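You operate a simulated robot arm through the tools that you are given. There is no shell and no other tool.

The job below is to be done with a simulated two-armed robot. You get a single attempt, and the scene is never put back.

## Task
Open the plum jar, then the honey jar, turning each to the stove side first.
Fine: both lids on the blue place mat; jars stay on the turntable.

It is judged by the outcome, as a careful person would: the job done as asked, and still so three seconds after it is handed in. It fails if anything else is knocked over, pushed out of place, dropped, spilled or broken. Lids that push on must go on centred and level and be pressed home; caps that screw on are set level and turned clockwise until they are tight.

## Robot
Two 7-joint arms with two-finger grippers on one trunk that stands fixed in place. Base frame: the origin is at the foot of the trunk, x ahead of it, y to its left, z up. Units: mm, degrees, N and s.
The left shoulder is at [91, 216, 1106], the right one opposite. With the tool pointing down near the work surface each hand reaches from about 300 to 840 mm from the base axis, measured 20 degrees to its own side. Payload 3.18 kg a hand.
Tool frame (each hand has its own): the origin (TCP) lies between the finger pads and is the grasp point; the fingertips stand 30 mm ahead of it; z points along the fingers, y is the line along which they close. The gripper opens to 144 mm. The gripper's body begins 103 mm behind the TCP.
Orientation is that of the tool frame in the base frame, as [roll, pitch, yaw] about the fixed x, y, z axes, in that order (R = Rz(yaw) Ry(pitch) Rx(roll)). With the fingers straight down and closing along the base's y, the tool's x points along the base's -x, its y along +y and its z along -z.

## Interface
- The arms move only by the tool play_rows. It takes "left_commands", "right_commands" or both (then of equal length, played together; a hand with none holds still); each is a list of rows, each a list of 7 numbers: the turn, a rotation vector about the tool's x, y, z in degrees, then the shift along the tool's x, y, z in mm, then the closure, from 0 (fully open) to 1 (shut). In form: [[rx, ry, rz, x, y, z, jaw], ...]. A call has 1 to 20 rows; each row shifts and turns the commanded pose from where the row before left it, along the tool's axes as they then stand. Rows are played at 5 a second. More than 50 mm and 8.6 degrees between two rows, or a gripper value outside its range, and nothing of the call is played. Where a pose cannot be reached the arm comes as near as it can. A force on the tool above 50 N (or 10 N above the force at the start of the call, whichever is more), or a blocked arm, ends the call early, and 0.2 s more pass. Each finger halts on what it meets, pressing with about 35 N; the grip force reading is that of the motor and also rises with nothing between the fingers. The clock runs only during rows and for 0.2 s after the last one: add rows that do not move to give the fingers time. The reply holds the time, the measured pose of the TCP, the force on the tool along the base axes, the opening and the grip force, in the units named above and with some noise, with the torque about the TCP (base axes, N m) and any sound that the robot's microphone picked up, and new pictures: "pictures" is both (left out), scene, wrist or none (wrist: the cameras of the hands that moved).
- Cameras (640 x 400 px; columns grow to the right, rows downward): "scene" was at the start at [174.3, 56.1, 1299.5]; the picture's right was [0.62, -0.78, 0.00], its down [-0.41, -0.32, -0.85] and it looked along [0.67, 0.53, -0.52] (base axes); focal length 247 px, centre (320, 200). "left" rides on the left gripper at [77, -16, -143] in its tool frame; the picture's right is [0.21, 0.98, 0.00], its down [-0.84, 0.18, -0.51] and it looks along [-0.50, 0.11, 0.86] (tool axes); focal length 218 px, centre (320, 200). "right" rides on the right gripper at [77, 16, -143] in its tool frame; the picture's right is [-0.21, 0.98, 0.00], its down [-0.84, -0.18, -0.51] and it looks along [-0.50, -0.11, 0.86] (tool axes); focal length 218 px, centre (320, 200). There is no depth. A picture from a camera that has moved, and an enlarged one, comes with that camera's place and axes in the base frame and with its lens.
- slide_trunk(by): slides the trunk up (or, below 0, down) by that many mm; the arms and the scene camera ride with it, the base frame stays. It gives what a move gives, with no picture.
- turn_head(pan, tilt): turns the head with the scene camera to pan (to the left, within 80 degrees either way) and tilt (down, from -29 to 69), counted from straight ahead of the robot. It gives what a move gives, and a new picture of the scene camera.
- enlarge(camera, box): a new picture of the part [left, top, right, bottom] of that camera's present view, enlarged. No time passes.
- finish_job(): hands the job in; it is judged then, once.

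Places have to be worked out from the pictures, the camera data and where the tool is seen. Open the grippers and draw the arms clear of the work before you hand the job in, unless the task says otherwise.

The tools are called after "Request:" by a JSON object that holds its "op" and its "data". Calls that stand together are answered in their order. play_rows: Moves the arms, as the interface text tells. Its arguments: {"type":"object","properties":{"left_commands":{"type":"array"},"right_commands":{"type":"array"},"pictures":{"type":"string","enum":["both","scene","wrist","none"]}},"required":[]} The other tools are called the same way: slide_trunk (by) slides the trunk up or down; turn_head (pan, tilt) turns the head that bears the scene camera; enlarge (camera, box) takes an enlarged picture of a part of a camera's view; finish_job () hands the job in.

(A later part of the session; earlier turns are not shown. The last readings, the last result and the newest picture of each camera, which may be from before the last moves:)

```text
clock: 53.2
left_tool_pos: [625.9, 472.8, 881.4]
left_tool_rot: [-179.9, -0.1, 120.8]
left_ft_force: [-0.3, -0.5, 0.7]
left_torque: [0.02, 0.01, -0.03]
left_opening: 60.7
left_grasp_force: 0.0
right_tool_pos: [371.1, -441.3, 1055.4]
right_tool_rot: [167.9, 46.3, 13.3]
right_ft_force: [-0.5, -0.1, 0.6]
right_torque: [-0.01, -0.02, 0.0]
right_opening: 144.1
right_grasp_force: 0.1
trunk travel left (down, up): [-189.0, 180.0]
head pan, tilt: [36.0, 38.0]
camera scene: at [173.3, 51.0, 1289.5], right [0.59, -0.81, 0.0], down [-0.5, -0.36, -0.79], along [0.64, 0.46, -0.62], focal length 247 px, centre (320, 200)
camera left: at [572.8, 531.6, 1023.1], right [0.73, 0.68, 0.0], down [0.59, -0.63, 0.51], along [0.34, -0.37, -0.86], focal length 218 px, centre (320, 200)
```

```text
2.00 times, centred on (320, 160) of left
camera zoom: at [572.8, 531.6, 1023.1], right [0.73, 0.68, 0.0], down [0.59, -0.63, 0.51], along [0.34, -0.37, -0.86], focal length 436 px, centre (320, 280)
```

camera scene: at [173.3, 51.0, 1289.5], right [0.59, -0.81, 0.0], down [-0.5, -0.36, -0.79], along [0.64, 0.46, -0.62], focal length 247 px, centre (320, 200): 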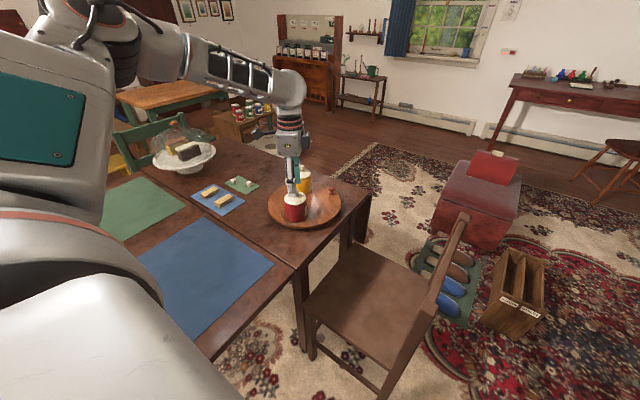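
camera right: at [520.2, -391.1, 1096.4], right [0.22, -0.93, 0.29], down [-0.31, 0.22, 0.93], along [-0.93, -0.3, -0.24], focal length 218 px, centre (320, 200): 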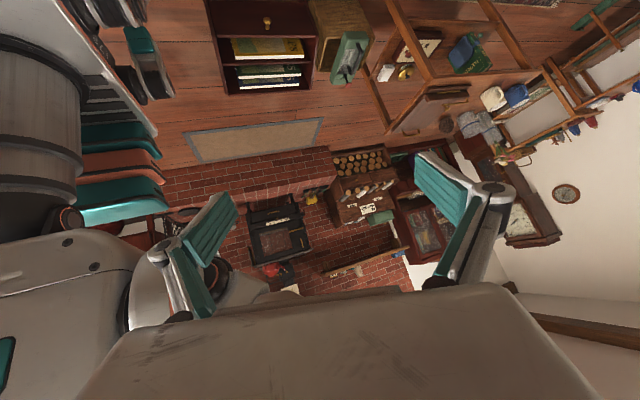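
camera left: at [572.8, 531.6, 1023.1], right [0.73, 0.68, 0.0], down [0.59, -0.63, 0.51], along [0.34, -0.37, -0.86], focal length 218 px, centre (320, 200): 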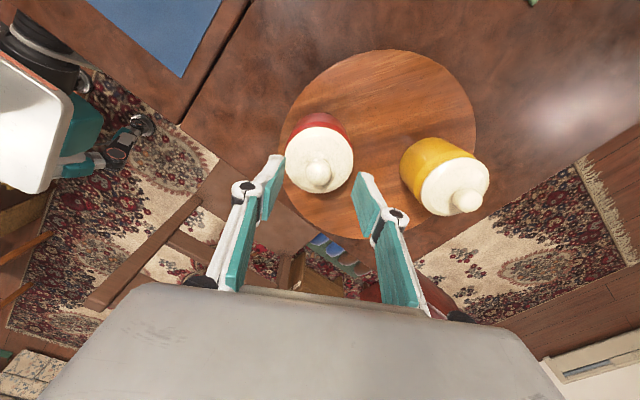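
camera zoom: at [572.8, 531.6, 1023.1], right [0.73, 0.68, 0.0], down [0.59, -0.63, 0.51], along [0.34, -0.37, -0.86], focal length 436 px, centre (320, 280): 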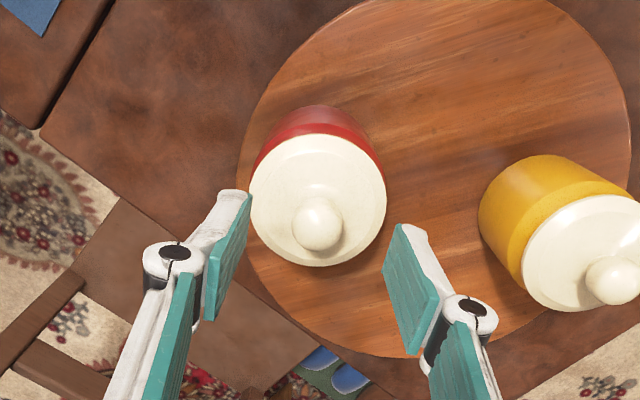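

Aligned within ~2 mm. I descend so the tips sit just above the lid, and close on the ball.

Request:
{"op": "play_rows", "data": {"left_commands": [[0, 0, 0, 1.5, -1, 9, 0.58], [0, 0, 0, 0, 0, 9, 0.58], [0, 0, 0, 0, 0, 0, 0.75], [0, 0, 0, 0, 0, 0, 0.9], [0, 0, 0, 0, 0, 0, 0.95], [0, 0, 0, 0, 0, 0, 0.95]], "pictures": "both"}}

Request:
{"op": "enlarge", "data": {"camera": "scene", "box": [256, 130, 368, 230]}}

Request:
{"op": "enlarge", "data": {"camera": "left", "box": [180, 60, 460, 260]}}

```text
clock: 54.6
left_tool_pos: [624.1, 475.1, 862.7]
left_tool_rot: [-179.8, -0.2, 120.8]
left_ft_force: [0.4, 0.4, 0.8]
left_torque: [0.0, 0.01, -0.01]
left_opening: 21.4
left_grasp_force: 35.0
right_tool_pos: [370.8, -441.5, 1055.0]
right_tool_rot: [167.9, 46.3, 13.4]
right_ft_force: [-0.3, -0.2, -0.2]
right_torque: [-0.02, -0.01, -0.02]
right_opening: 144.0
right_grasp_force: 0.0
trunk travel left (down, up): [-189.0, 180.0]
head pan, tilt: [36.0, 38.0]
camera scene: at [173.7, 51.1, 1289.3], right [0.59, -0.81, 0.0], down [-0.5, -0.36, -0.79], along [0.64, 0.46, -0.62], focal length 247 px, centre (320, 200)
camera left: at [570.5, 533.1, 1005.1], right [0.73, 0.68, 0.0], down [0.59, -0.63, 0.51], along [0.34, -0.37, -0.86], focal length 218 px, centre (320, 200)
```

scene: 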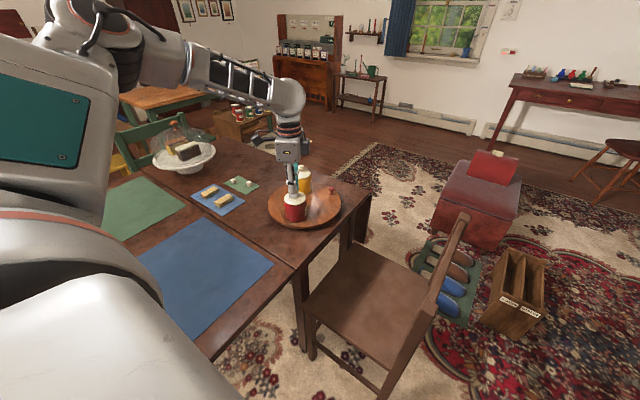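
left: 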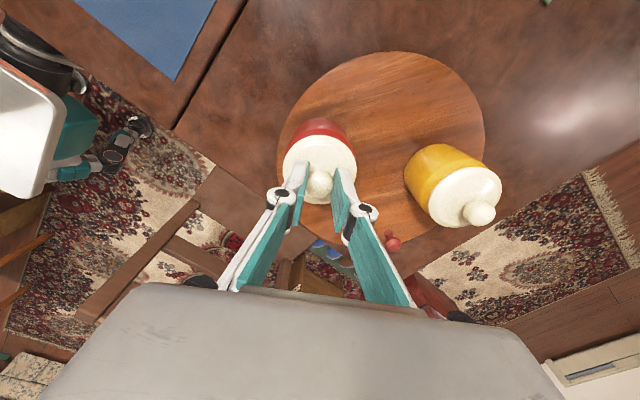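

```text
4.00 times, centred on (312, 180) of scene
camera zoom: at [173.7, 51.1, 1289.3], right [0.59, -0.81, 0.0], down [-0.5, -0.36, -0.79], along [0.64, 0.46, -0.62], focal length 989 px, centre (352, 280)
```

zoom: 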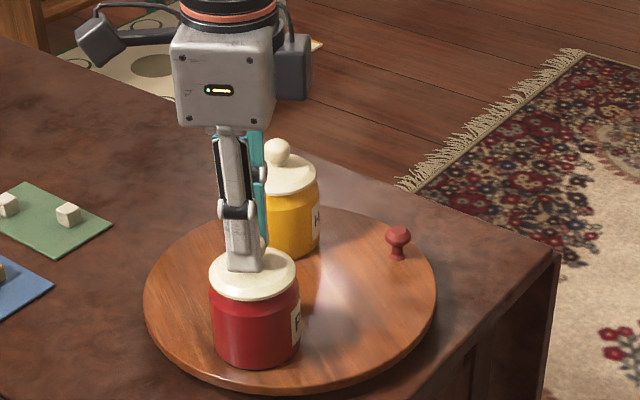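

```text
2.00 times, centred on (320, 160) of left
camera zoom: at [570.5, 533.1, 1005.1], right [0.73, 0.68, 0.0], down [0.59, -0.63, 0.51], along [0.34, -0.37, -0.86], focal length 436 px, centre (320, 280)
```

zoom: 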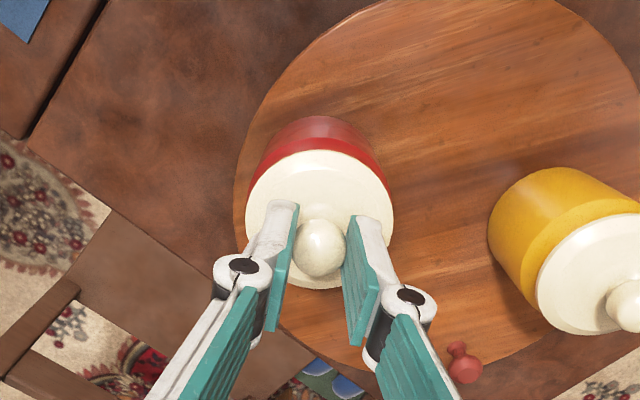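

The ball is gripped (21.4 mm, 35 N). I lift just 5 mm to see whether the lid comes free.

Request:
{"op": "play_rows", "data": {"left_commands": [[0, 0, 0, 0, 0, -2, 0.95], [0, 0, 0, 0, 0, -3, 0.95], [0, 0, 0, 0, 0, 0, 0.95]], "pictures": "scene"}}

Request:
{"op": "enlarge", "data": {"camera": "scene", "box": [270, 170, 340, 230]}}

```text
clock: 55.4
left_tool_pos: [623.0, 475.3, 868.0]
left_tool_rot: [-179.9, -0.1, 120.8]
left_ft_force: [0.5, 0.5, -1.4]
left_torque: [0.01, 0.0, 0.05]
left_opening: 21.4
left_grasp_force: 35.1
right_tool_pos: [370.7, -441.3, 1056.2]
right_tool_rot: [168.0, 46.2, 13.3]
right_ft_force: [-0.7, -0.9, 0.5]
right_torque: [0.0, 0.01, -0.01]
right_opening: 143.9
right_grasp_force: 0.1
trunk travel left (down, up): [-189.0, 180.0]
head pan, tilt: [36.0, 38.0]
camera scene: at [173.7, 51.1, 1289.3], right [0.59, -0.81, 0.0], down [-0.5, -0.36, -0.79], along [0.64, 0.46, -0.62], focal length 247 px, centre (320, 200)
```

scene: 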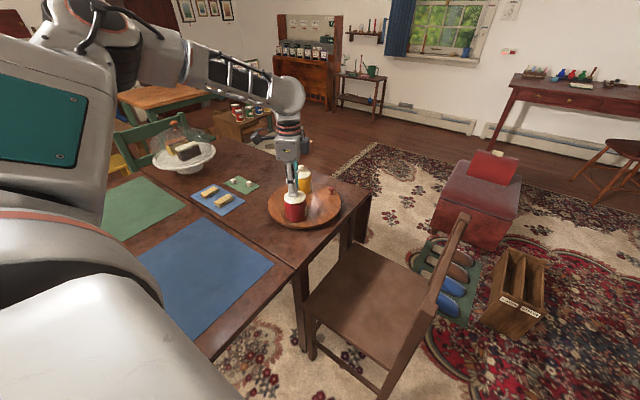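

```text
6.67 times, centred on (305, 200) of scene
camera zoom: at [173.7, 51.1, 1289.3], right [0.59, -0.81, 0.0], down [-0.5, -0.36, -0.79], along [0.64, 0.46, -0.62], focal length 1648 px, centre (420, 200)
```

zoom: 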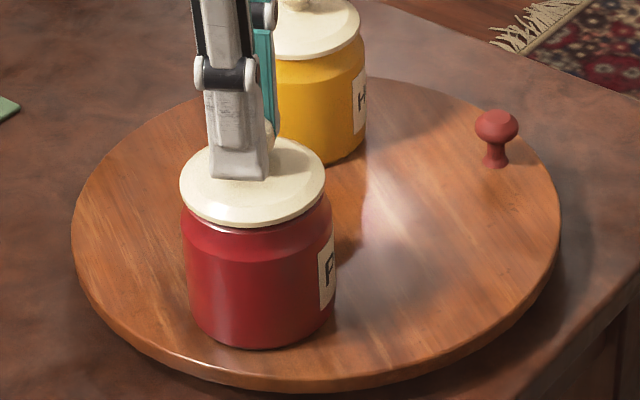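

The load is only ~1.5 N and a gap is showing under the lid. I lift further, 60 mm, and check.

Request:
{"op": "play_rows", "data": {"left_commands": [[0, 0, 0, 0, 0, -8, 0.95], [0, 0, 0, 0, 0, -12, 0.95], [0, 0, 0, 0, 0, -20, 0.95], [0, 0, 0, 0, 0, -20, 0.95], [0, 0, 0, 0, 0, 0, 0.95]], "pictures": "both"}}

Request:
{"op": "enlarge", "data": {"camera": "scene", "box": [260, 140, 350, 230]}}

Request:
{"op": "enlarge", "data": {"camera": "left", "box": [180, 60, 500, 300]}}

```text
clock: 56.6
left_tool_pos: [622.7, 474.8, 927.7]
left_tool_rot: [-179.8, -0.1, 120.8]
left_ft_force: [0.1, -0.1, -0.5]
left_torque: [-0.03, 0.0, 0.0]
left_opening: 21.2
left_grasp_force: 34.9
right_tool_pos: [371.8, -440.2, 1055.6]
right_tool_rot: [167.9, 46.3, 13.3]
right_ft_force: [0.2, 0.9, -0.5]
right_torque: [0.01, -0.02, 0.02]
right_opening: 143.9
right_grasp_force: 0.1
trunk travel left (down, up): [-189.0, 180.0]
head pan, tilt: [36.0, 38.0]
camera scene: at [174.0, 51.3, 1289.2], right [0.59, -0.81, 0.0], down [-0.5, -0.36, -0.79], along [0.64, 0.46, -0.62], focal length 247 px, centre (320, 200)
camera left: at [570.6, 532.9, 1068.9], right [0.73, 0.68, 0.0], down [0.59, -0.63, 0.51], along [0.34, -0.37, -0.86], focal length 218 px, centre (320, 200)
```

scene: 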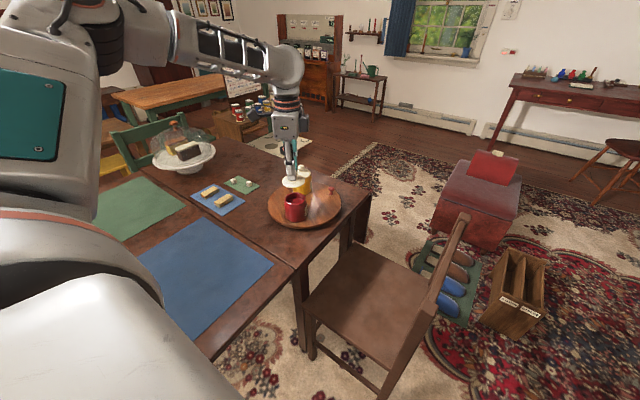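
left: 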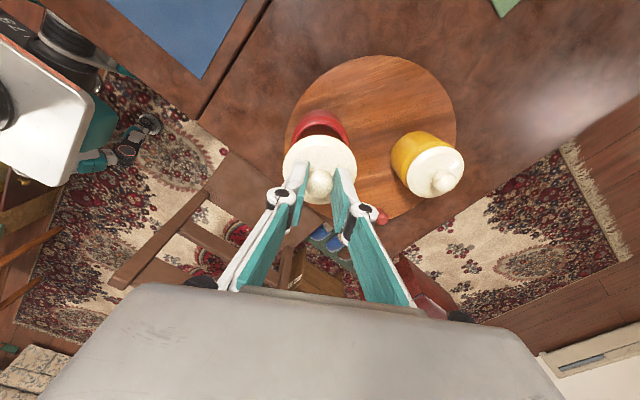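

```text
4.44 times, centred on (305, 185) of scene
camera zoom: at [174.0, 51.3, 1289.2], right [0.59, -0.81, 0.0], down [-0.5, -0.36, -0.79], along [0.64, 0.46, -0.62], focal length 1098 px, centre (387, 267)
```

zoom: 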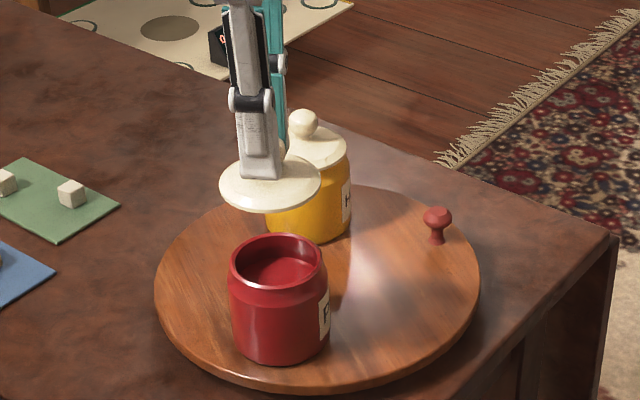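

```text
1.67 times, centred on (340, 180) of left
camera zoom: at [570.6, 532.9, 1068.9], right [0.73, 0.68, 0.0], down [0.59, -0.63, 0.51], along [0.34, -0.37, -0.86], focal length 364 px, centre (287, 233)
```

zoom: 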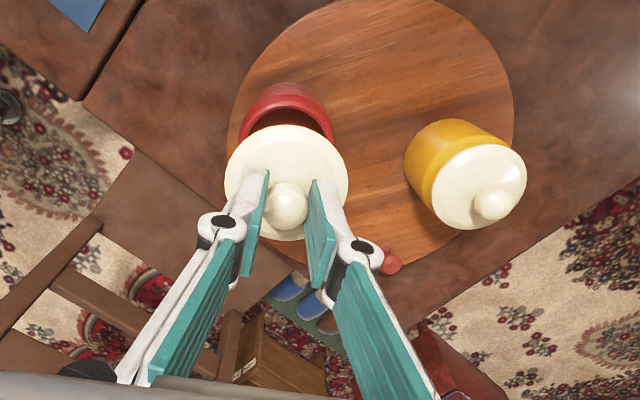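

The lid is off and the jar stayed put. The mat surface triangulates to z ≈ 725 (x 199–448, y 412–745). I carry the lid over to about (340, 650) above the mat.

Request:
{"op": "play_rows", "data": {"left_commands": [[0, 0, 0, 15, -8, 0, 0.95], [0, 0, 0, 28, -14.5, 0, 0.95], [0, 0, 0, 28, -14.5, 0, 0.95], [0, 0, 0, 28, -14.5, 5, 0.95], [0, 0, 0, 28, -14.5, 5, 0.95], [0, 0, 0, 28, -14.5, 5, 0.95], [0, 0, 0, 28, -14.5, 5, 0.95], [0, 0, 0, 28, -14.5, 5, 0.95], [0, 0, 0, 28, -14.5, 5, 0.95], [0, 0, 0, 28, -14.5, 0, 0.95], [0, 0, 0, 28.2, -14.6, 0, 0.95], [0, 0, 0, 0, 0, 0, 0.95]], "pictures": "both"}}

```text
clock: 59.2
left_tool_pos: [341.4, 650.7, 898.8]
left_tool_rot: [-179.8, -0.1, 120.9]
left_ft_force: [-0.7, 0.2, -0.5]
left_torque: [0.03, 0.0, -0.05]
left_opening: 21.2
left_grasp_force: 34.6
right_tool_pos: [370.8, -440.5, 1055.4]
right_tool_rot: [168.1, 46.4, 13.3]
right_ft_force: [-0.2, 0.2, 0.7]
right_torque: [-0.05, -0.02, 0.01]
right_opening: 143.8
right_grasp_force: 0.1
trunk travel left (down, up): [-189.0, 180.0]
head pan, tilt: [36.0, 38.0]
camera scene: at [174.0, 51.2, 1289.2], right [0.59, -0.81, 0.0], down [-0.5, -0.36, -0.79], along [0.64, 0.46, -0.62], focal length 247 px, centre (320, 200)
camera left: at [287.7, 709.0, 1040.2], right [0.73, 0.68, 0.0], down [0.59, -0.63, 0.51], along [0.34, -0.37, -0.86], focal length 218 px, centre (320, 200)
```

scene: 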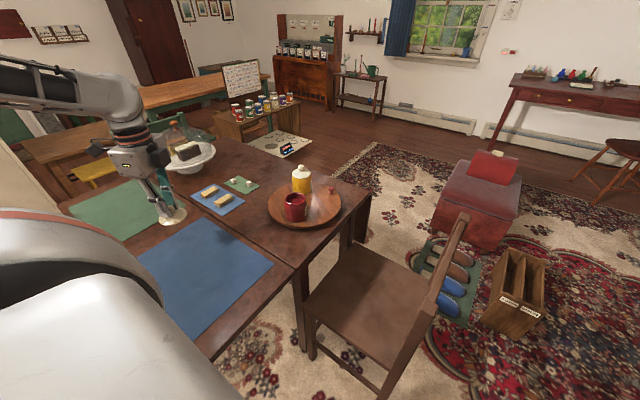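
left: 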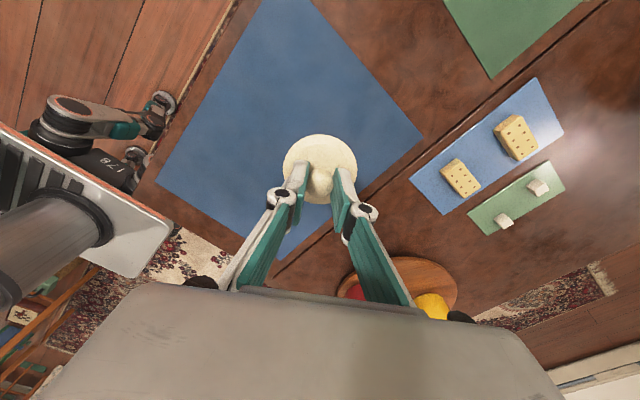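

The lid hangs well inside the mat outline. I lower to about 10 mm above expected contact.

Request:
{"op": "play_rows", "data": {"left_commands": [[0, 0, 0, 0, 0, 30, 0.95], [0, 0, 0, 0, 0, 40, 0.95], [0, 0, 0, 0, 0, 35, 0.95], [0, 0, 0, 0, 0, 13, 0.95], [0, 0, 0, 0, 0, 0, 0.95]], "pictures": "both"}}

Request:
{"op": "enlarge", "data": {"camera": "scene", "box": [110, 170, 230, 260]}}

```text
clock: 60.4
left_tool_pos: [342.1, 651.9, 778.9]
left_tool_rot: [-179.9, 0.0, 120.8]
left_ft_force: [-0.4, 0.3, -0.6]
left_torque: [-0.03, -0.03, -0.02]
left_opening: 21.3
left_grasp_force: 35.5
right_tool_pos: [371.2, -440.8, 1055.6]
right_tool_rot: [167.9, 46.4, 13.3]
right_ft_force: [-0.1, 0.2, -0.6]
right_torque: [0.0, 0.01, 0.01]
right_opening: 143.8
right_grasp_force: 0.0
trunk travel left (down, up): [-189.0, 180.0]
head pan, tilt: [36.0, 38.0]
camera scene: at [173.7, 51.2, 1289.3], right [0.59, -0.81, 0.0], down [-0.5, -0.36, -0.79], along [0.64, 0.46, -0.62], focal length 247 px, centre (320, 200)
camera left: at [289.2, 709.7, 921.3], right [0.73, 0.68, 0.0], down [0.59, -0.63, 0.51], along [0.34, -0.37, -0.86], focal length 218 px, centre (320, 200)
```

scene: 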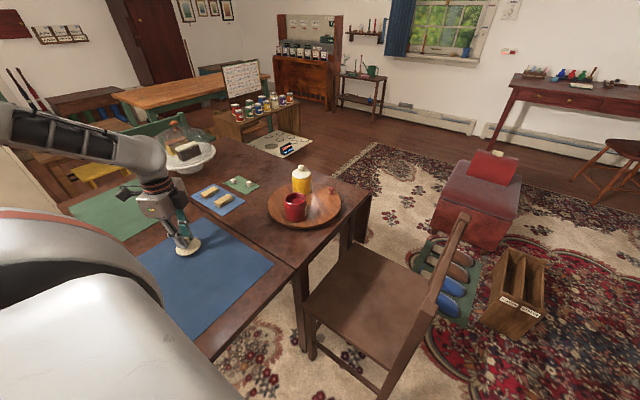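
left: 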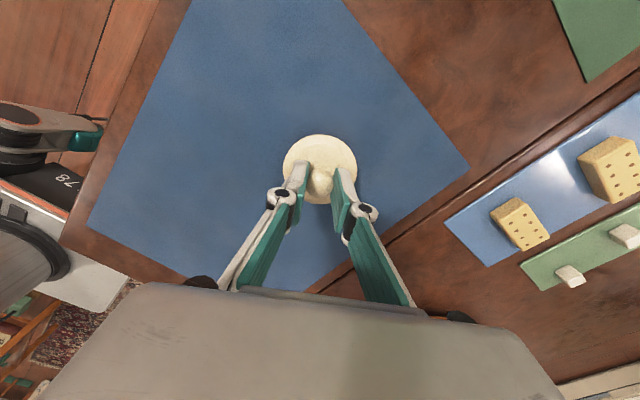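

```text
4.44 times, centred on (170, 215) of scene
camera zoom: at [173.7, 51.2, 1289.3], right [0.59, -0.81, 0.0], down [-0.5, -0.36, -0.79], along [0.64, 0.46, -0.62], focal length 1098 px, centre (987, 133)
```

zoom: 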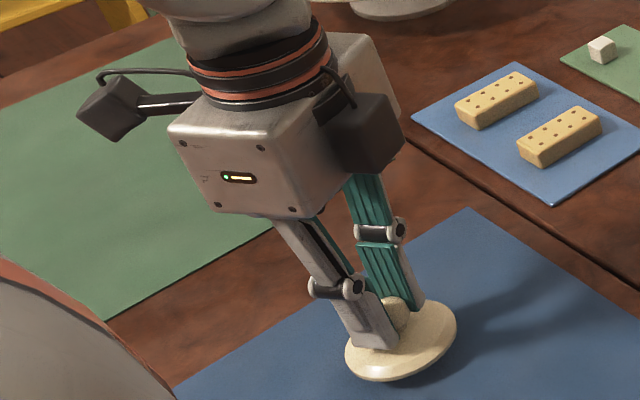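

Still free (−0.6 N). I lower in 2 mm steps, watching for contact.

Request:
{"op": "play_rows", "data": {"left_commands": [[0, 0, 0, 0, 0, 2, 0.95], [0, 0, 0, 0, 0, 2, 0.95]], "pictures": "none"}}

Request:
{"op": "play_rows", "data": {"left_commands": [[0, 0, 0, 0, 0, 1.5, 0.95], [0, 0, 0, 0, 0, 1.5, 0.95]], "pictures": "none"}}

Request:
{"op": "play_rows", "data": {"left_commands": [[0, 0, 0, 0, 0, 1, 0.95], [0, 0, 0, 0, 0, 0.5, 0.95]], "pictures": "none"}}

```text
clock: 61.0
left_tool_pos: [341.5, 651.0, 775.5]
left_tool_rot: [-179.8, 0.0, 120.8]
left_ft_force: [-0.5, 0.7, -1.6]
left_torque: [0.0, 0.0, 0.02]
left_opening: 21.3
left_grasp_force: 34.9
right_tool_pos: [370.3, -440.4, 1055.3]
right_tool_rot: [167.9, 46.4, 13.3]
right_ft_force: [-0.2, 0.6, -0.1]
right_torque: [-0.01, 0.02, 0.01]
right_opening: 144.0
right_grasp_force: 0.0
trunk travel left (down, up): [-189.0, 180.0]
head pan, tilt: [36.0, 38.0]
```

```text
clock: 61.6
left_tool_pos: [340.4, 650.3, 774.5]
left_tool_rot: [-179.8, -0.1, 120.8]
left_ft_force: [-0.2, 0.1, -1.6]
left_torque: [0.04, 0.0, 0.01]
left_opening: 21.2
left_grasp_force: 34.5
right_tool_pos: [370.7, -441.1, 1055.9]
right_tool_rot: [168.0, 46.3, 13.3]
right_ft_force: [0.4, 0.3, 0.4]
right_torque: [-0.02, -0.01, -0.01]
right_opening: 143.9
right_grasp_force: 0.1
trunk travel left (down, up): [-189.0, 180.0]
head pan, tilt: [36.0, 38.0]
```

```text
clock: 62.2
left_tool_pos: [340.5, 650.1, 772.5]
left_tool_rot: [-179.8, -0.1, 120.8]
left_ft_force: [-0.1, 0.2, 0.1]
left_torque: [0.01, 0.01, -0.01]
left_opening: 21.2
left_grasp_force: 35.2
right_tool_pos: [371.0, -441.4, 1056.0]
right_tool_rot: [167.9, 46.3, 13.3]
right_ft_force: [0.9, 1.0, 0.0]
right_torque: [0.0, -0.03, -0.04]
right_opening: 144.2
right_grasp_force: 0.2
trunk travel left (down, up): [-189.0, 180.0]
head pan, tilt: [36.0, 38.0]
```

No contact yet at z ≈ 771. Continuing in small steps.

Request:
{"op": "play_rows", "data": {"left_commands": [[0, 0, 0, 0, 0, 1, 0.95], [0, 0, 0, 0, 0, 0, 0.95]], "pictures": "none"}}

Request:
{"op": "play_rows", "data": {"left_commands": [[0, 0, 0, 0, 0, 1, 0.95], [0, 0, 0, 0, 0, 0, 0.95]], "pictures": "scene"}}

Request:
{"op": "enlarge", "data": {"camera": "scene", "box": [150, 210, 220, 260]}}

```text
clock: 62.8
left_tool_pos: [340.9, 650.2, 769.9]
left_tool_rot: [-179.9, -0.1, 120.8]
left_ft_force: [0.3, -0.5, -1.4]
left_torque: [-0.04, 0.03, 0.02]
left_opening: 21.3
left_grasp_force: 35.2
right_tool_pos: [371.6, -440.9, 1055.5]
right_tool_rot: [168.0, 46.3, 13.3]
right_ft_force: [-0.5, 0.1, -0.3]
right_torque: [0.0, 0.01, -0.03]
right_opening: 143.9
right_grasp_force: 0.2
trunk travel left (down, up): [-189.0, 180.0]
head pan, tilt: [36.0, 38.0]
```

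```text
clock: 63.4
left_tool_pos: [340.6, 650.1, 768.9]
left_tool_rot: [-179.9, -0.1, 120.8]
left_ft_force: [-0.7, 0.5, 0.0]
left_torque: [0.04, 0.02, 0.02]
left_opening: 20.9
left_grasp_force: 34.6
right_tool_pos: [371.2, -440.3, 1054.6]
right_tool_rot: [167.9, 46.3, 13.3]
right_ft_force: [0.6, -0.4, -1.0]
right_torque: [0.01, 0.0, -0.02]
right_opening: 144.0
right_grasp_force: 0.0
trunk travel left (down, up): [-189.0, 180.0]
head pan, tilt: [36.0, 38.0]
camera scene: at [173.7, 51.1, 1289.3], right [0.59, -0.81, 0.0], down [-0.5, -0.36, -0.79], along [0.64, 0.46, -0.62], focal length 247 px, centre (320, 200)
```

scene: 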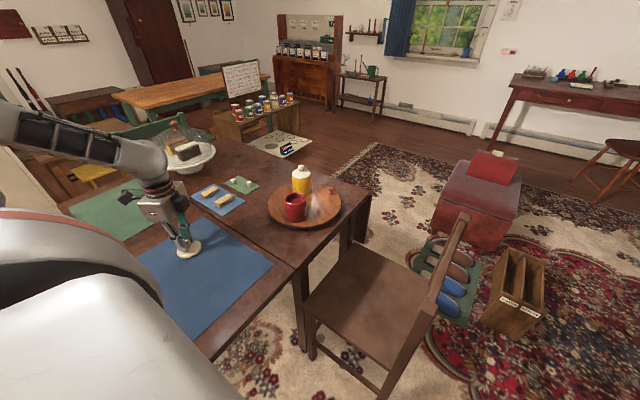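

```text
8.00 times, centred on (185, 235) of scene
camera zoom: at [173.7, 51.1, 1289.3], right [0.59, -0.81, 0.0], down [-0.5, -0.36, -0.79], along [0.64, 0.46, -0.62], focal length 1977 px, centre (1400, -80)
```

zoom: 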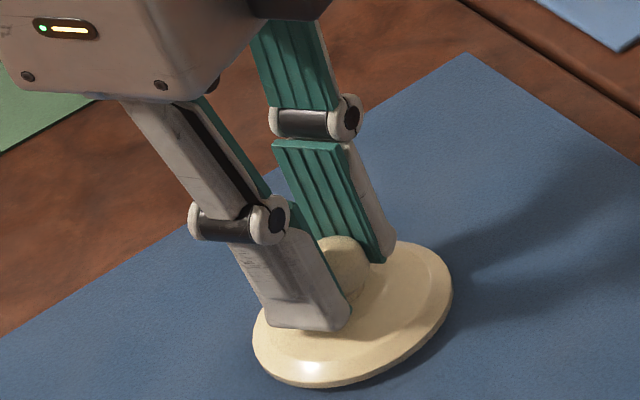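

Close to contact, with a narrow shadow gap still showing. Continuing 1 mm at a time.

Request:
{"op": "play_rows", "data": {"left_commands": [[0, 0, 0, 0, 0, 1, 0.95], [0, 0, 0, 0, 0, 0, 0.95]], "pictures": "none"}}

Request:
{"op": "play_rows", "data": {"left_commands": [[0, 0, 0, 0, 0, 1, 0.95], [0, 0, 0, 0, 0, 0, 0.95]], "pictures": "none"}}

Request:
{"op": "play_rows", "data": {"left_commands": [[0, 0, 0, 0, 0, 1, 0.95], [0, 0, 0, 0, 0, 0, 0.95]], "pictures": "scene"}}

Request:
{"op": "enlarge", "data": {"camera": "scene", "box": [150, 210, 220, 260]}}

```text
clock: 64.0
left_tool_pos: [340.8, 648.9, 769.8]
left_tool_rot: [-179.8, -0.1, 120.8]
left_ft_force: [-1.0, -1.1, 6.6]
left_torque: [-0.17, -0.05, -0.02]
left_opening: 21.2
left_grasp_force: 35.1
right_tool_pos: [370.8, -441.5, 1057.0]
right_tool_rot: [168.0, 46.4, 13.5]
right_ft_force: [-0.5, 0.9, 1.0]
right_torque: [-0.01, -0.02, -0.04]
right_opening: 143.9
right_grasp_force: 0.1
trunk travel left (down, up): [-189.0, 180.0]
head pan, tilt: [36.0, 38.0]
```

```text
clock: 64.6
left_tool_pos: [340.1, 649.3, 768.7]
left_tool_rot: [179.9, -0.1, 120.8]
left_ft_force: [-0.9, -1.8, 14.4]
left_torque: [-0.39, -0.18, -0.08]
left_opening: 21.1
left_grasp_force: 34.6
right_tool_pos: [369.0, -441.8, 1055.0]
right_tool_rot: [168.0, 46.3, 13.4]
right_ft_force: [0.7, 0.7, 0.5]
right_torque: [0.01, 0.0, -0.01]
right_opening: 143.9
right_grasp_force: 0.1
trunk travel left (down, up): [-189.0, 180.0]
head pan, tilt: [36.0, 38.0]
```

```text
clock: 65.2
left_tool_pos: [340.5, 649.8, 768.4]
left_tool_rot: [179.9, -0.2, 120.8]
left_ft_force: [-2.6, 0.6, 23.5]
left_torque: [-0.29, -0.17, -0.13]
left_opening: 20.8
left_grasp_force: 35.2
right_tool_pos: [369.5, -442.7, 1056.8]
right_tool_rot: [168.0, 46.2, 13.5]
right_ft_force: [-0.7, -0.4, -1.0]
right_torque: [0.02, -0.03, 0.03]
right_opening: 144.1
right_grasp_force: 0.1
trunk travel left (down, up): [-189.0, 180.0]
head pan, tilt: [36.0, 38.0]
camera scene: at [172.3, 49.3, 1289.8], right [0.59, -0.81, 0.0], down [-0.5, -0.36, -0.79], along [0.64, 0.46, -0.61], focal length 247 px, centre (320, 200)
```

scene: 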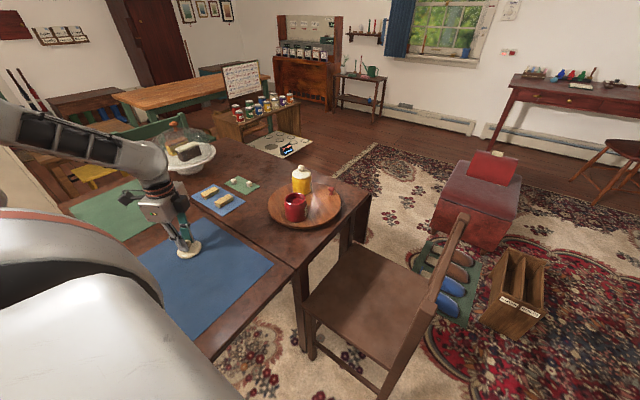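

```text
8.00 times, centred on (185, 235) of scene
camera zoom: at [172.3, 49.3, 1289.8], right [0.59, -0.81, 0.0], down [-0.5, -0.36, -0.79], along [0.64, 0.46, -0.61], focal length 1977 px, centre (1400, -80)
```

zoom: 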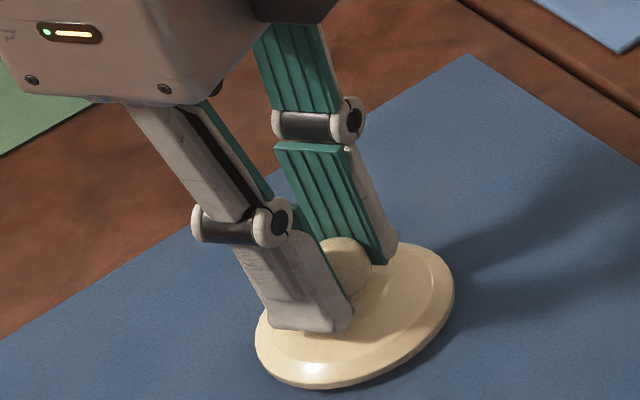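

Contact: the upward force is 23 N at z ≈ 769. I ease up 2 mm, open the fingers slowly, and rise.

Request:
{"op": "play_rows", "data": {"left_commands": [[0, 0, 0, 0, 0, -2, 0.95], [0, 0, 0, 0, 0, -0.5, 0.9], [0, 0, 0, 0, 0, 0, 0.84], [0, 0, 0, 0, 0, 0, 0.78], [0, 0, 0, 0, 0, 0, 0.7], [0, 0, 0, 0, 0, -15, 0.65], [0, 0, 0, 0, 0, -30, 0.6], [0, 0, 0, 0, 0, -40, 0.6], [0, 0, 0, 0, 0, -40, 0.6]], "pictures": "both"}}

Request:
{"op": "enlarge", "data": {"camera": "scene", "box": [140, 190, 260, 270]}}

```text
clock: 67.2
left_tool_pos: [339.5, 650.7, 894.8]
left_tool_rot: [-180.0, -0.1, 120.7]
left_ft_force: [-0.7, 0.4, 0.4]
left_torque: [0.05, -0.07, 0.02]
left_opening: 57.5
left_grasp_force: 0.1
right_tool_pos: [370.3, -441.0, 1055.8]
right_tool_rot: [167.9, 46.3, 13.5]
right_ft_force: [0.5, 0.1, 1.2]
right_torque: [0.01, -0.02, -0.04]
right_opening: 144.0
right_grasp_force: 0.1
trunk travel left (down, up): [-189.0, 180.0]
head pan, tilt: [36.0, 38.0]
camera scene: at [173.2, 50.5, 1289.5], right [0.59, -0.81, 0.0], down [-0.5, -0.36, -0.79], along [0.64, 0.46, -0.62], focal length 247 px, centre (320, 200)
camera left: at [287.2, 708.7, 1037.0], right [0.73, 0.68, 0.0], down [0.59, -0.63, 0.51], along [0.34, -0.37, -0.86], focal length 218 px, centre (320, 200)
```

scene: 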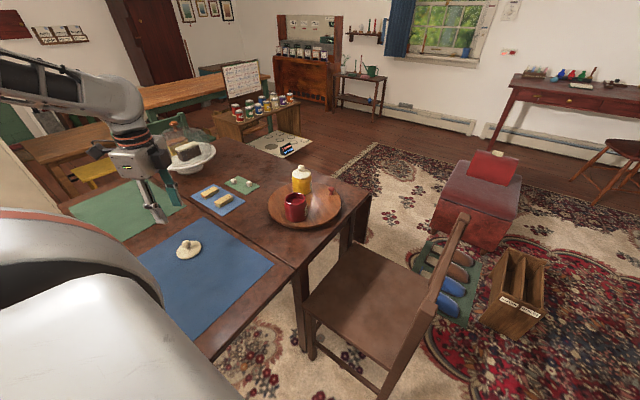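
left: 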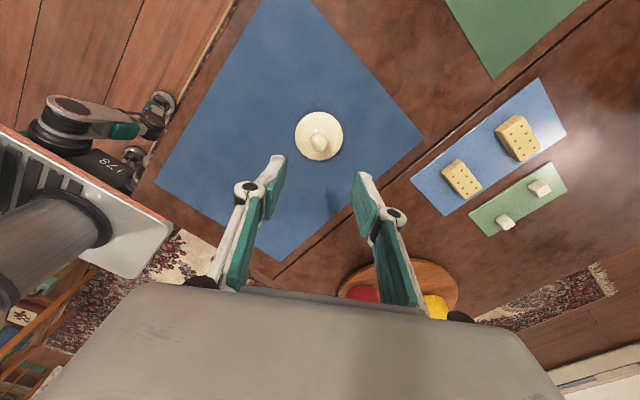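

```text
5.00 times, centred on (200, 230) of scene
camera zoom: at [173.2, 50.5, 1289.5], right [0.59, -0.81, 0.0], down [-0.5, -0.36, -0.79], along [0.64, 0.46, -0.62], focal length 1236 px, centre (920, 50)
```

zoom: 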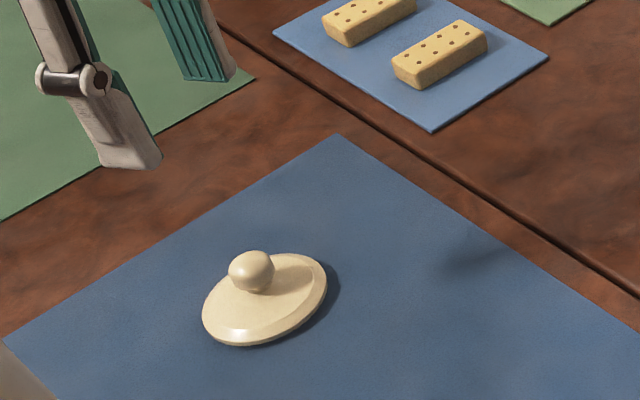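

Lid one stands properly on the mat. Now honey (≈47°) must come round to ≈200°; I'll go clockwise over the near side. I return the hand to the tilted pre-approach pose above the knob (≈ (787, 449)).

Request:
{"op": "play_rows", "data": {"left_commands": [[0, 0, 0, -32.5, 15.9, -12, 0.6], [0, 0, 0, -32.5, 15.9, -12, 0.6], [0, 0, 0, -32.5, 15.9, -12, 0.6], [0, 0, 0, -32.5, 15.9, -5, 0.6], [0, 0, 0, -32.5, 15.9, 0, 0.72], [0, 0, 0, -32.5, 15.9, 0, 0.72], [0, 0, 0, -32.5, 15.9, 0, 0.72], [0, 0, 0, -32.5, 15.9, 0, 0.72], [0, 0, 0, -32.5, 15.9, 0, 0.72], [0, 0, 0, -32.5, 15.9, 0, 0.72], [-8, 0, 0, 0, 0, 0, 0.72], [-8, 0, 0, 0, 0, 0, 0.72], [-8, 0, 0, 0, 0, 0, 0.72], [0, 0, 0, -18.7, 11.5, 32.5, 0.72], [0, 0, 0, -18.7, 11.5, 32.5, 0.72], [0, 0, 0, -18.7, 11.5, 32.5, 0.72], [0, 0, 0, -18.7, 11.5, 32.5, 0.72], [0, 0, 0, 0, 0, 0, 0.72]], "pictures": "both"}}

Request:
{"op": "enlarge", "data": {"camera": "left", "box": [200, 60, 480, 280]}}

Request:
{"op": "enlarge", "data": {"camera": "scene", "box": [256, 140, 368, 240]}}

```text
clock: 71.0
left_tool_pos: [762.9, 437.2, 835.3]
left_tool_rot: [156.0, 0.0, 120.8]
left_ft_force: [-0.6, 0.7, 0.1]
left_torque: [-0.04, 0.01, -0.01]
left_opening: 40.1
left_grasp_force: 0.1
right_tool_pos: [370.1, -441.9, 1056.4]
right_tool_rot: [167.9, 46.1, 13.4]
right_ft_force: [-1.1, 0.5, 0.6]
right_torque: [0.0, -0.01, 0.02]
right_opening: 144.2
right_grasp_force: 0.1
trunk travel left (down, up): [-189.0, 180.0]
head pan, tilt: [36.0, 38.0]
camera scene: at [172.8, 50.8, 1289.7], right [0.59, -0.81, 0.0], down [-0.5, -0.36, -0.79], along [0.64, 0.46, -0.61], focal length 247 px, centre (320, 200)
camera left: at [661.9, 466.6, 958.9], right [0.66, 0.64, 0.4], down [0.4, -0.75, 0.54], along [0.64, -0.2, -0.74], focal length 218 px, centre (320, 200)
```

scene: 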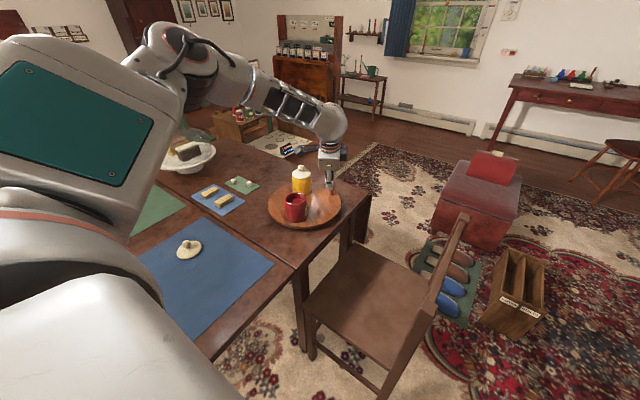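
left: 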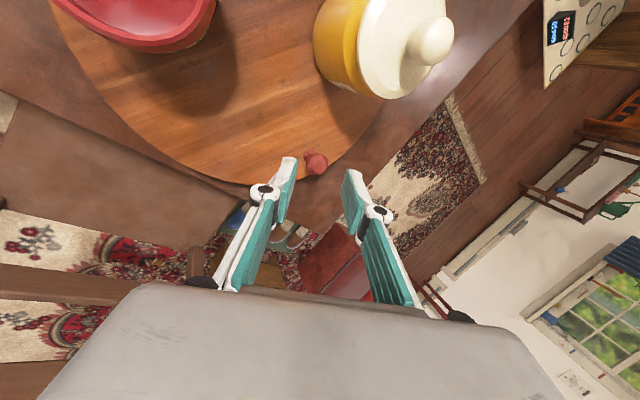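

```text
1.82 times, centred on (340, 170) of left
camera zoom: at [661.9, 466.6, 958.9], right [0.66, 0.64, 0.4], down [0.4, -0.75, 0.54], along [0.64, -0.2, -0.74], focal length 397 px, centre (284, 254)
```

zoom: 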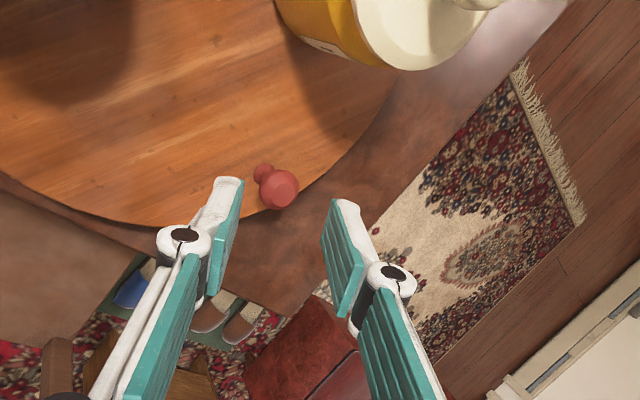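

```text
4.00 times, centred on (312, 190) of scene
camera zoom: at [172.8, 50.8, 1289.7], right [0.59, -0.81, 0.0], down [-0.5, -0.36, -0.79], along [0.64, 0.46, -0.61], focal length 989 px, centre (352, 240)
```

zoom: 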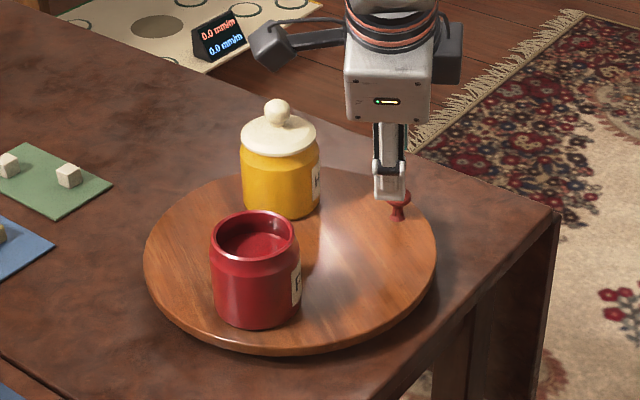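

The knob shows at tool offset ≈ (-3.5, -2.3). I correct that and slide down along the tool axis to straddle it.

Request:
{"op": "play_rows", "data": {"left_commands": [[0, 0, 0, -3.5, -2.3, 0, 0.72], [0, 0, 0, 0, 0, 18, 0.72], [0, 0, 0, 0, 0, 18, 0.72], [0, 0, 0, 0, 0, 10, 0.72], [0, 0, 0, 0, 0, 0, 0.72]], "pictures": "both"}}

Request:
{"op": "enlarge", "data": {"camera": "left", "box": [200, 60, 480, 280]}}

Request:
{"op": "enlarge", "data": {"camera": "scene", "box": [256, 140, 368, 240]}}

```text
clock: 72.2
left_tool_pos: [779.8, 441.7, 791.4]
left_tool_rot: [156.1, -0.1, 120.8]
left_ft_force: [-0.3, -1.1, -0.1]
left_torque: [0.0, -0.01, 0.03]
left_opening: 40.7
left_grasp_force: 0.0
right_tool_pos: [370.4, -440.6, 1055.2]
right_tool_rot: [167.9, 46.3, 13.4]
right_ft_force: [0.5, -0.4, -0.2]
right_torque: [-0.04, -0.03, -0.02]
right_opening: 144.0
right_grasp_force: 0.0
trunk travel left (down, up): [-189.0, 180.0]
head pan, tilt: [36.0, 38.0]
camera scene: at [173.4, 51.0, 1289.4], right [0.59, -0.81, 0.0], down [-0.5, -0.36, -0.79], along [0.64, 0.46, -0.62], focal length 247 px, centre (320, 200)
camera left: at [678.4, 471.6, 914.7], right [0.66, 0.64, 0.4], down [0.4, -0.75, 0.54], along [0.64, -0.2, -0.75], focal length 218 px, centre (320, 200)
```

scene: 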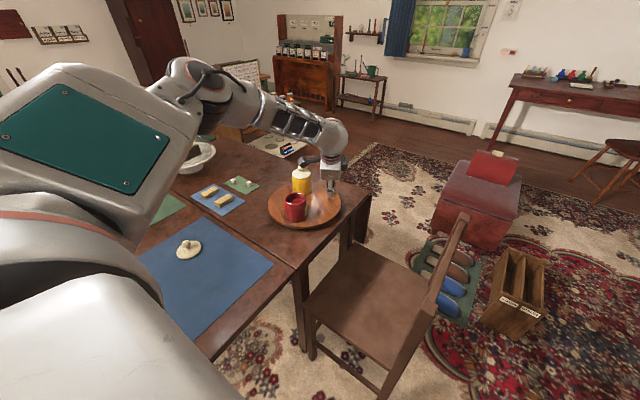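
left: 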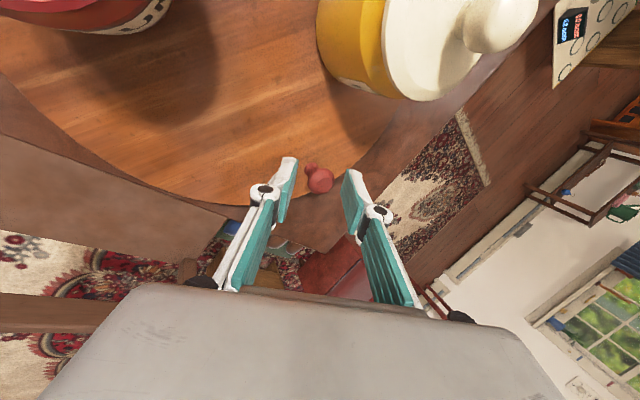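

```text
1.82 times, centred on (340, 170) of left
camera zoom: at [678.4, 471.6, 914.7], right [0.66, 0.64, 0.4], down [0.4, -0.75, 0.54], along [0.64, -0.2, -0.75], focal length 397 px, centre (284, 254)
```

zoom: 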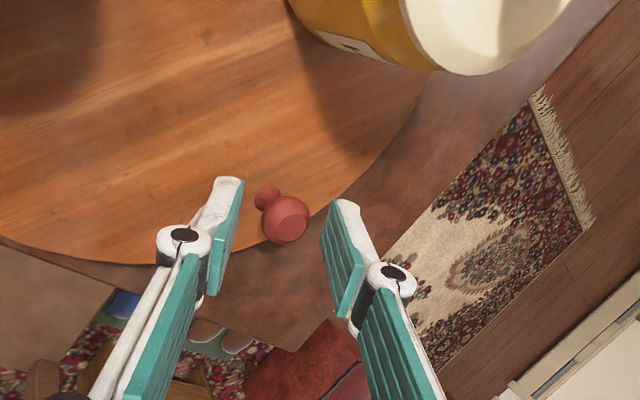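

```text
4.00 times, centred on (312, 190) of scene
camera zoom: at [173.4, 51.0, 1289.4], right [0.59, -0.81, 0.0], down [-0.5, -0.36, -0.79], along [0.64, 0.46, -0.62], focal length 989 px, centre (352, 240)
```

zoom: 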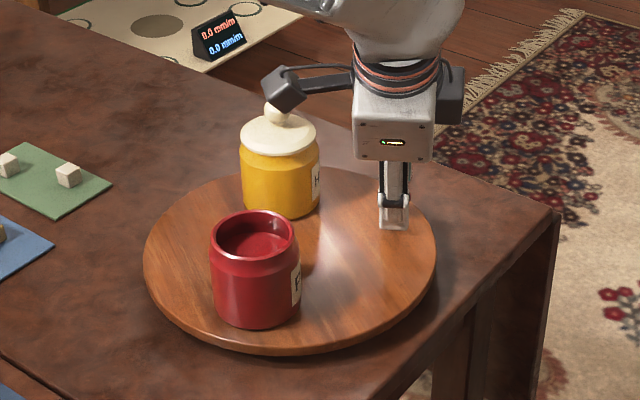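

The knob is centred. I close to a loose 26 mm straddle, drop 5 mm so both tips reach its head, and draw it clockwise for 40°.

Request:
{"op": "play_rows", "data": {"left_commands": [[0, 0, 0, 0, 0, 0, 0.78], [0, 0, 0, 0, 0, 0, 0.82], [0, 0, 0, 0, 0, 5, 0.82], [0, 0, 0, -3.242, -5.863, -2.61, 0.82], [0, 0, 0, -2.786, -6.055, -2.696, 0.82], [0, 0, 0, -2.317, -6.217, -2.768, 0.82], [0, 0, 0, -1.836, -6.35, -2.827, 0.82], [0, 0, 0, -1.347, -6.452, -2.872, 0.82], [0, 0, 0, -0.851, -6.522, -2.904, 0.82], [0, 0, 0, -0.351, -6.56, -2.92, 0.82], [0, 0, 0, 0.15, -6.567, -2.923, 0.82], [0, 0, 0, 0.651, -6.541, -2.912, 0.82], [0, 0, 0, 1.15, -6.483, -2.886, 0.82]], "pictures": "both"}}

Request:
{"op": "enlarge", "data": {"camera": "left", "box": [200, 60, 480, 280]}}

Request:
{"op": "enlarge", "data": {"camera": "scene", "box": [256, 140, 368, 240]}}

```text
clock: 75.0
left_tool_pos: [726.3, 398.4, 786.4]
left_tool_rot: [156.1, -0.1, 120.9]
left_ft_force: [-0.9, -0.5, 0.1]
left_torque: [0.05, -0.01, 0.01]
left_opening: 26.5
left_grasp_force: 0.6
right_tool_pos: [370.6, -440.9, 1055.1]
right_tool_rot: [167.9, 46.3, 13.3]
right_ft_force: [-0.2, 0.5, -0.7]
right_torque: [0.01, 0.01, -0.01]
right_opening: 143.8
right_grasp_force: 0.0
trunk travel left (down, up): [-189.0, 180.0]
head pan, tilt: [36.0, 38.0]
camera scene: at [173.6, 51.0, 1289.4], right [0.59, -0.81, 0.0], down [-0.5, -0.36, -0.79], along [0.64, 0.46, -0.62], focal length 247 px, centre (320, 200)
camera left: at [624.8, 427.5, 909.7], right [0.66, 0.64, 0.4], down [0.4, -0.75, 0.54], along [0.64, -0.2, -0.75], focal length 218 px, centre (320, 200)
```

scene: 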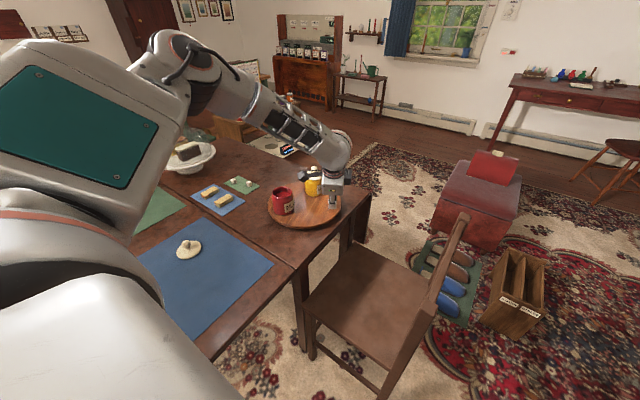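
left: 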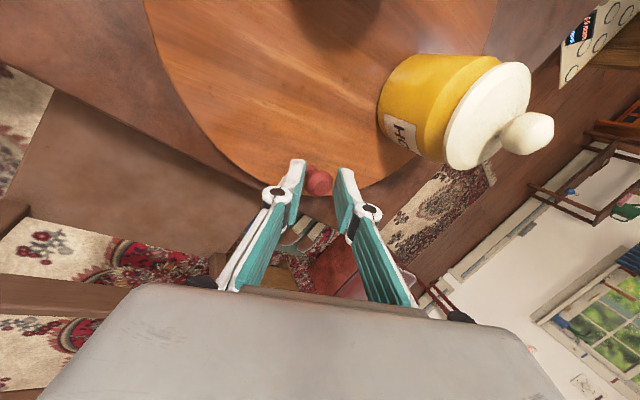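

```text
1.82 times, centred on (340, 170) of left
camera zoom: at [624.8, 427.5, 909.7], right [0.66, 0.64, 0.4], down [0.4, -0.75, 0.54], along [0.64, -0.2, -0.75], focal length 397 px, centre (284, 254)
```

zoom: 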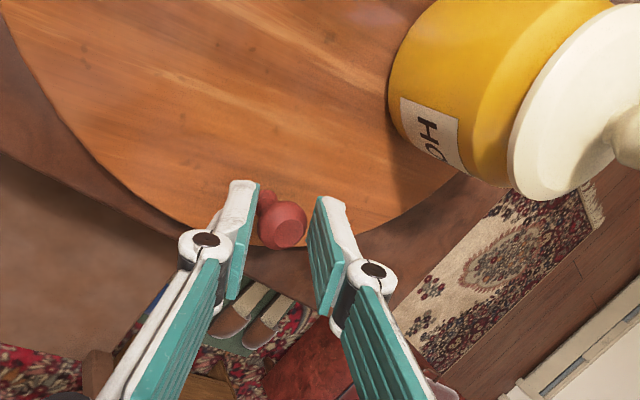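

```text
4.00 times, centred on (312, 190) of scene
camera zoom: at [173.6, 51.0, 1289.4], right [0.59, -0.81, 0.0], down [-0.5, -0.36, -0.79], along [0.64, 0.46, -0.62], focal length 989 px, centre (352, 240)
```

zoom: 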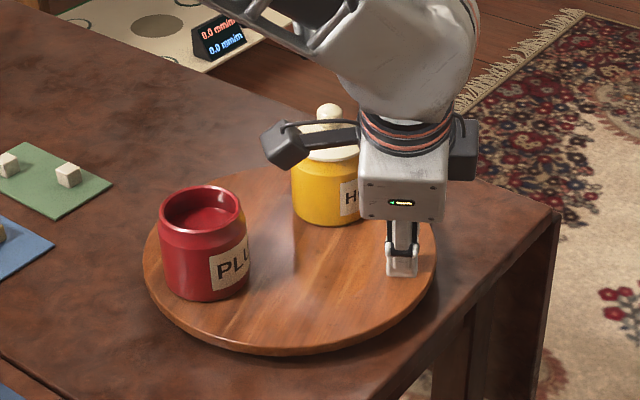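

Turning smoothly clockwise with hardly any force. I go on another 32°.

Request:
{"op": "play_rows", "data": {"left_commands": [[0, 0, 0, 1.642, -6.395, -2.847, 0.82], [0, 0, 0, 2.126, -6.274, -2.793, 0.82], [0, 0, 0, 2.6, -6.123, -2.726, 0.82], [0, 0, 0, 3.061, -5.943, -2.646, 0.82], [0, 0, 0, 3.508, -5.733, -2.552, 0.82], [0, 0, 0, 3.937, -5.496, -2.447, 0.82], [0, 0, 0, 4.347, -5.231, -2.329, 0.82], [0, 0, 0, 4.736, -4.942, -2.2, 0.82], [0, 0, 0, 0, 0, 0, 0.82]], "pictures": "both"}}

Request:
{"op": "enlarge", "data": {"camera": "left", "box": [200, 60, 480, 280]}}

Request:
{"op": "enlarge", "data": {"camera": "scene", "box": [256, 140, 368, 240]}}

```text
clock: 77.0
left_tool_pos: [668.7, 393.7, 785.8]
left_tool_rot: [156.1, 0.0, 120.8]
left_ft_force: [-0.8, 1.0, 0.1]
left_torque: [0.01, 0.0, 0.01]
left_opening: 26.3
left_grasp_force: 0.7
right_tool_pos: [370.3, -441.7, 1056.0]
right_tool_rot: [167.9, 46.3, 13.4]
right_ft_force: [-0.1, 0.7, -0.2]
right_torque: [0.0, -0.03, -0.03]
right_opening: 143.9
right_grasp_force: 0.0
trunk travel left (down, up): [-189.0, 180.0]
head pan, tilt: [36.0, 38.0]
camera scene: at [173.7, 51.1, 1289.3], right [0.59, -0.81, 0.0], down [-0.5, -0.36, -0.79], along [0.64, 0.46, -0.62], focal length 247 px, centre (320, 200)
camera left: at [568.1, 423.7, 908.8], right [0.66, 0.64, 0.4], down [0.4, -0.75, 0.54], along [0.64, -0.2, -0.75], focal length 218 px, centre (320, 200)
```

scene: 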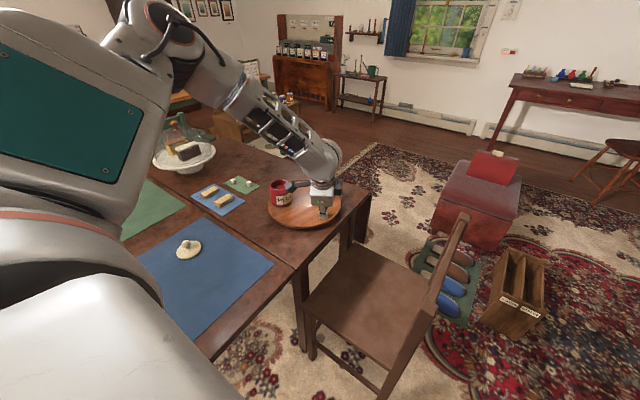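
left: 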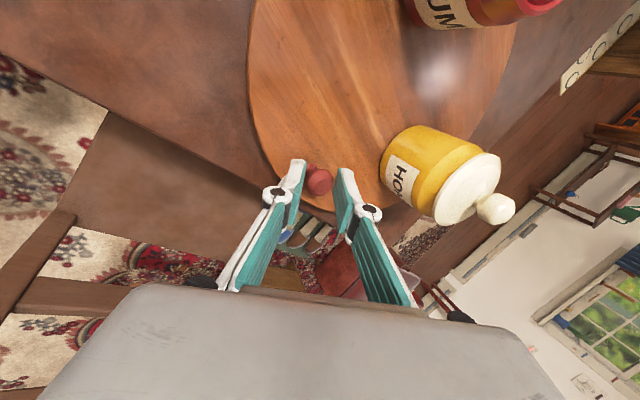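

```text
1.82 times, centred on (340, 170) of left
camera zoom: at [568.1, 423.7, 908.8], right [0.66, 0.64, 0.4], down [0.4, -0.75, 0.54], along [0.64, -0.2, -0.75], focal length 397 px, centre (284, 254)
```

zoom: 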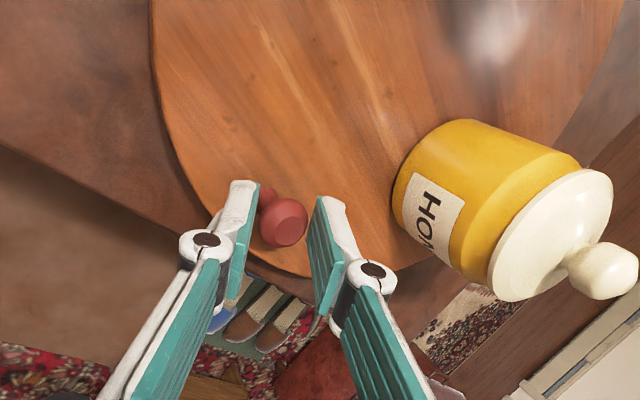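

```text
4.00 times, centred on (312, 190) of scene
camera zoom: at [173.7, 51.1, 1289.3], right [0.59, -0.81, 0.0], down [-0.5, -0.36, -0.79], along [0.64, 0.46, -0.62], focal length 989 px, centre (352, 240)
```

zoom: 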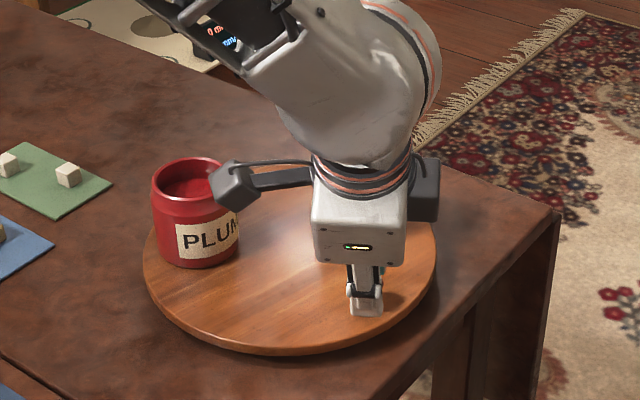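

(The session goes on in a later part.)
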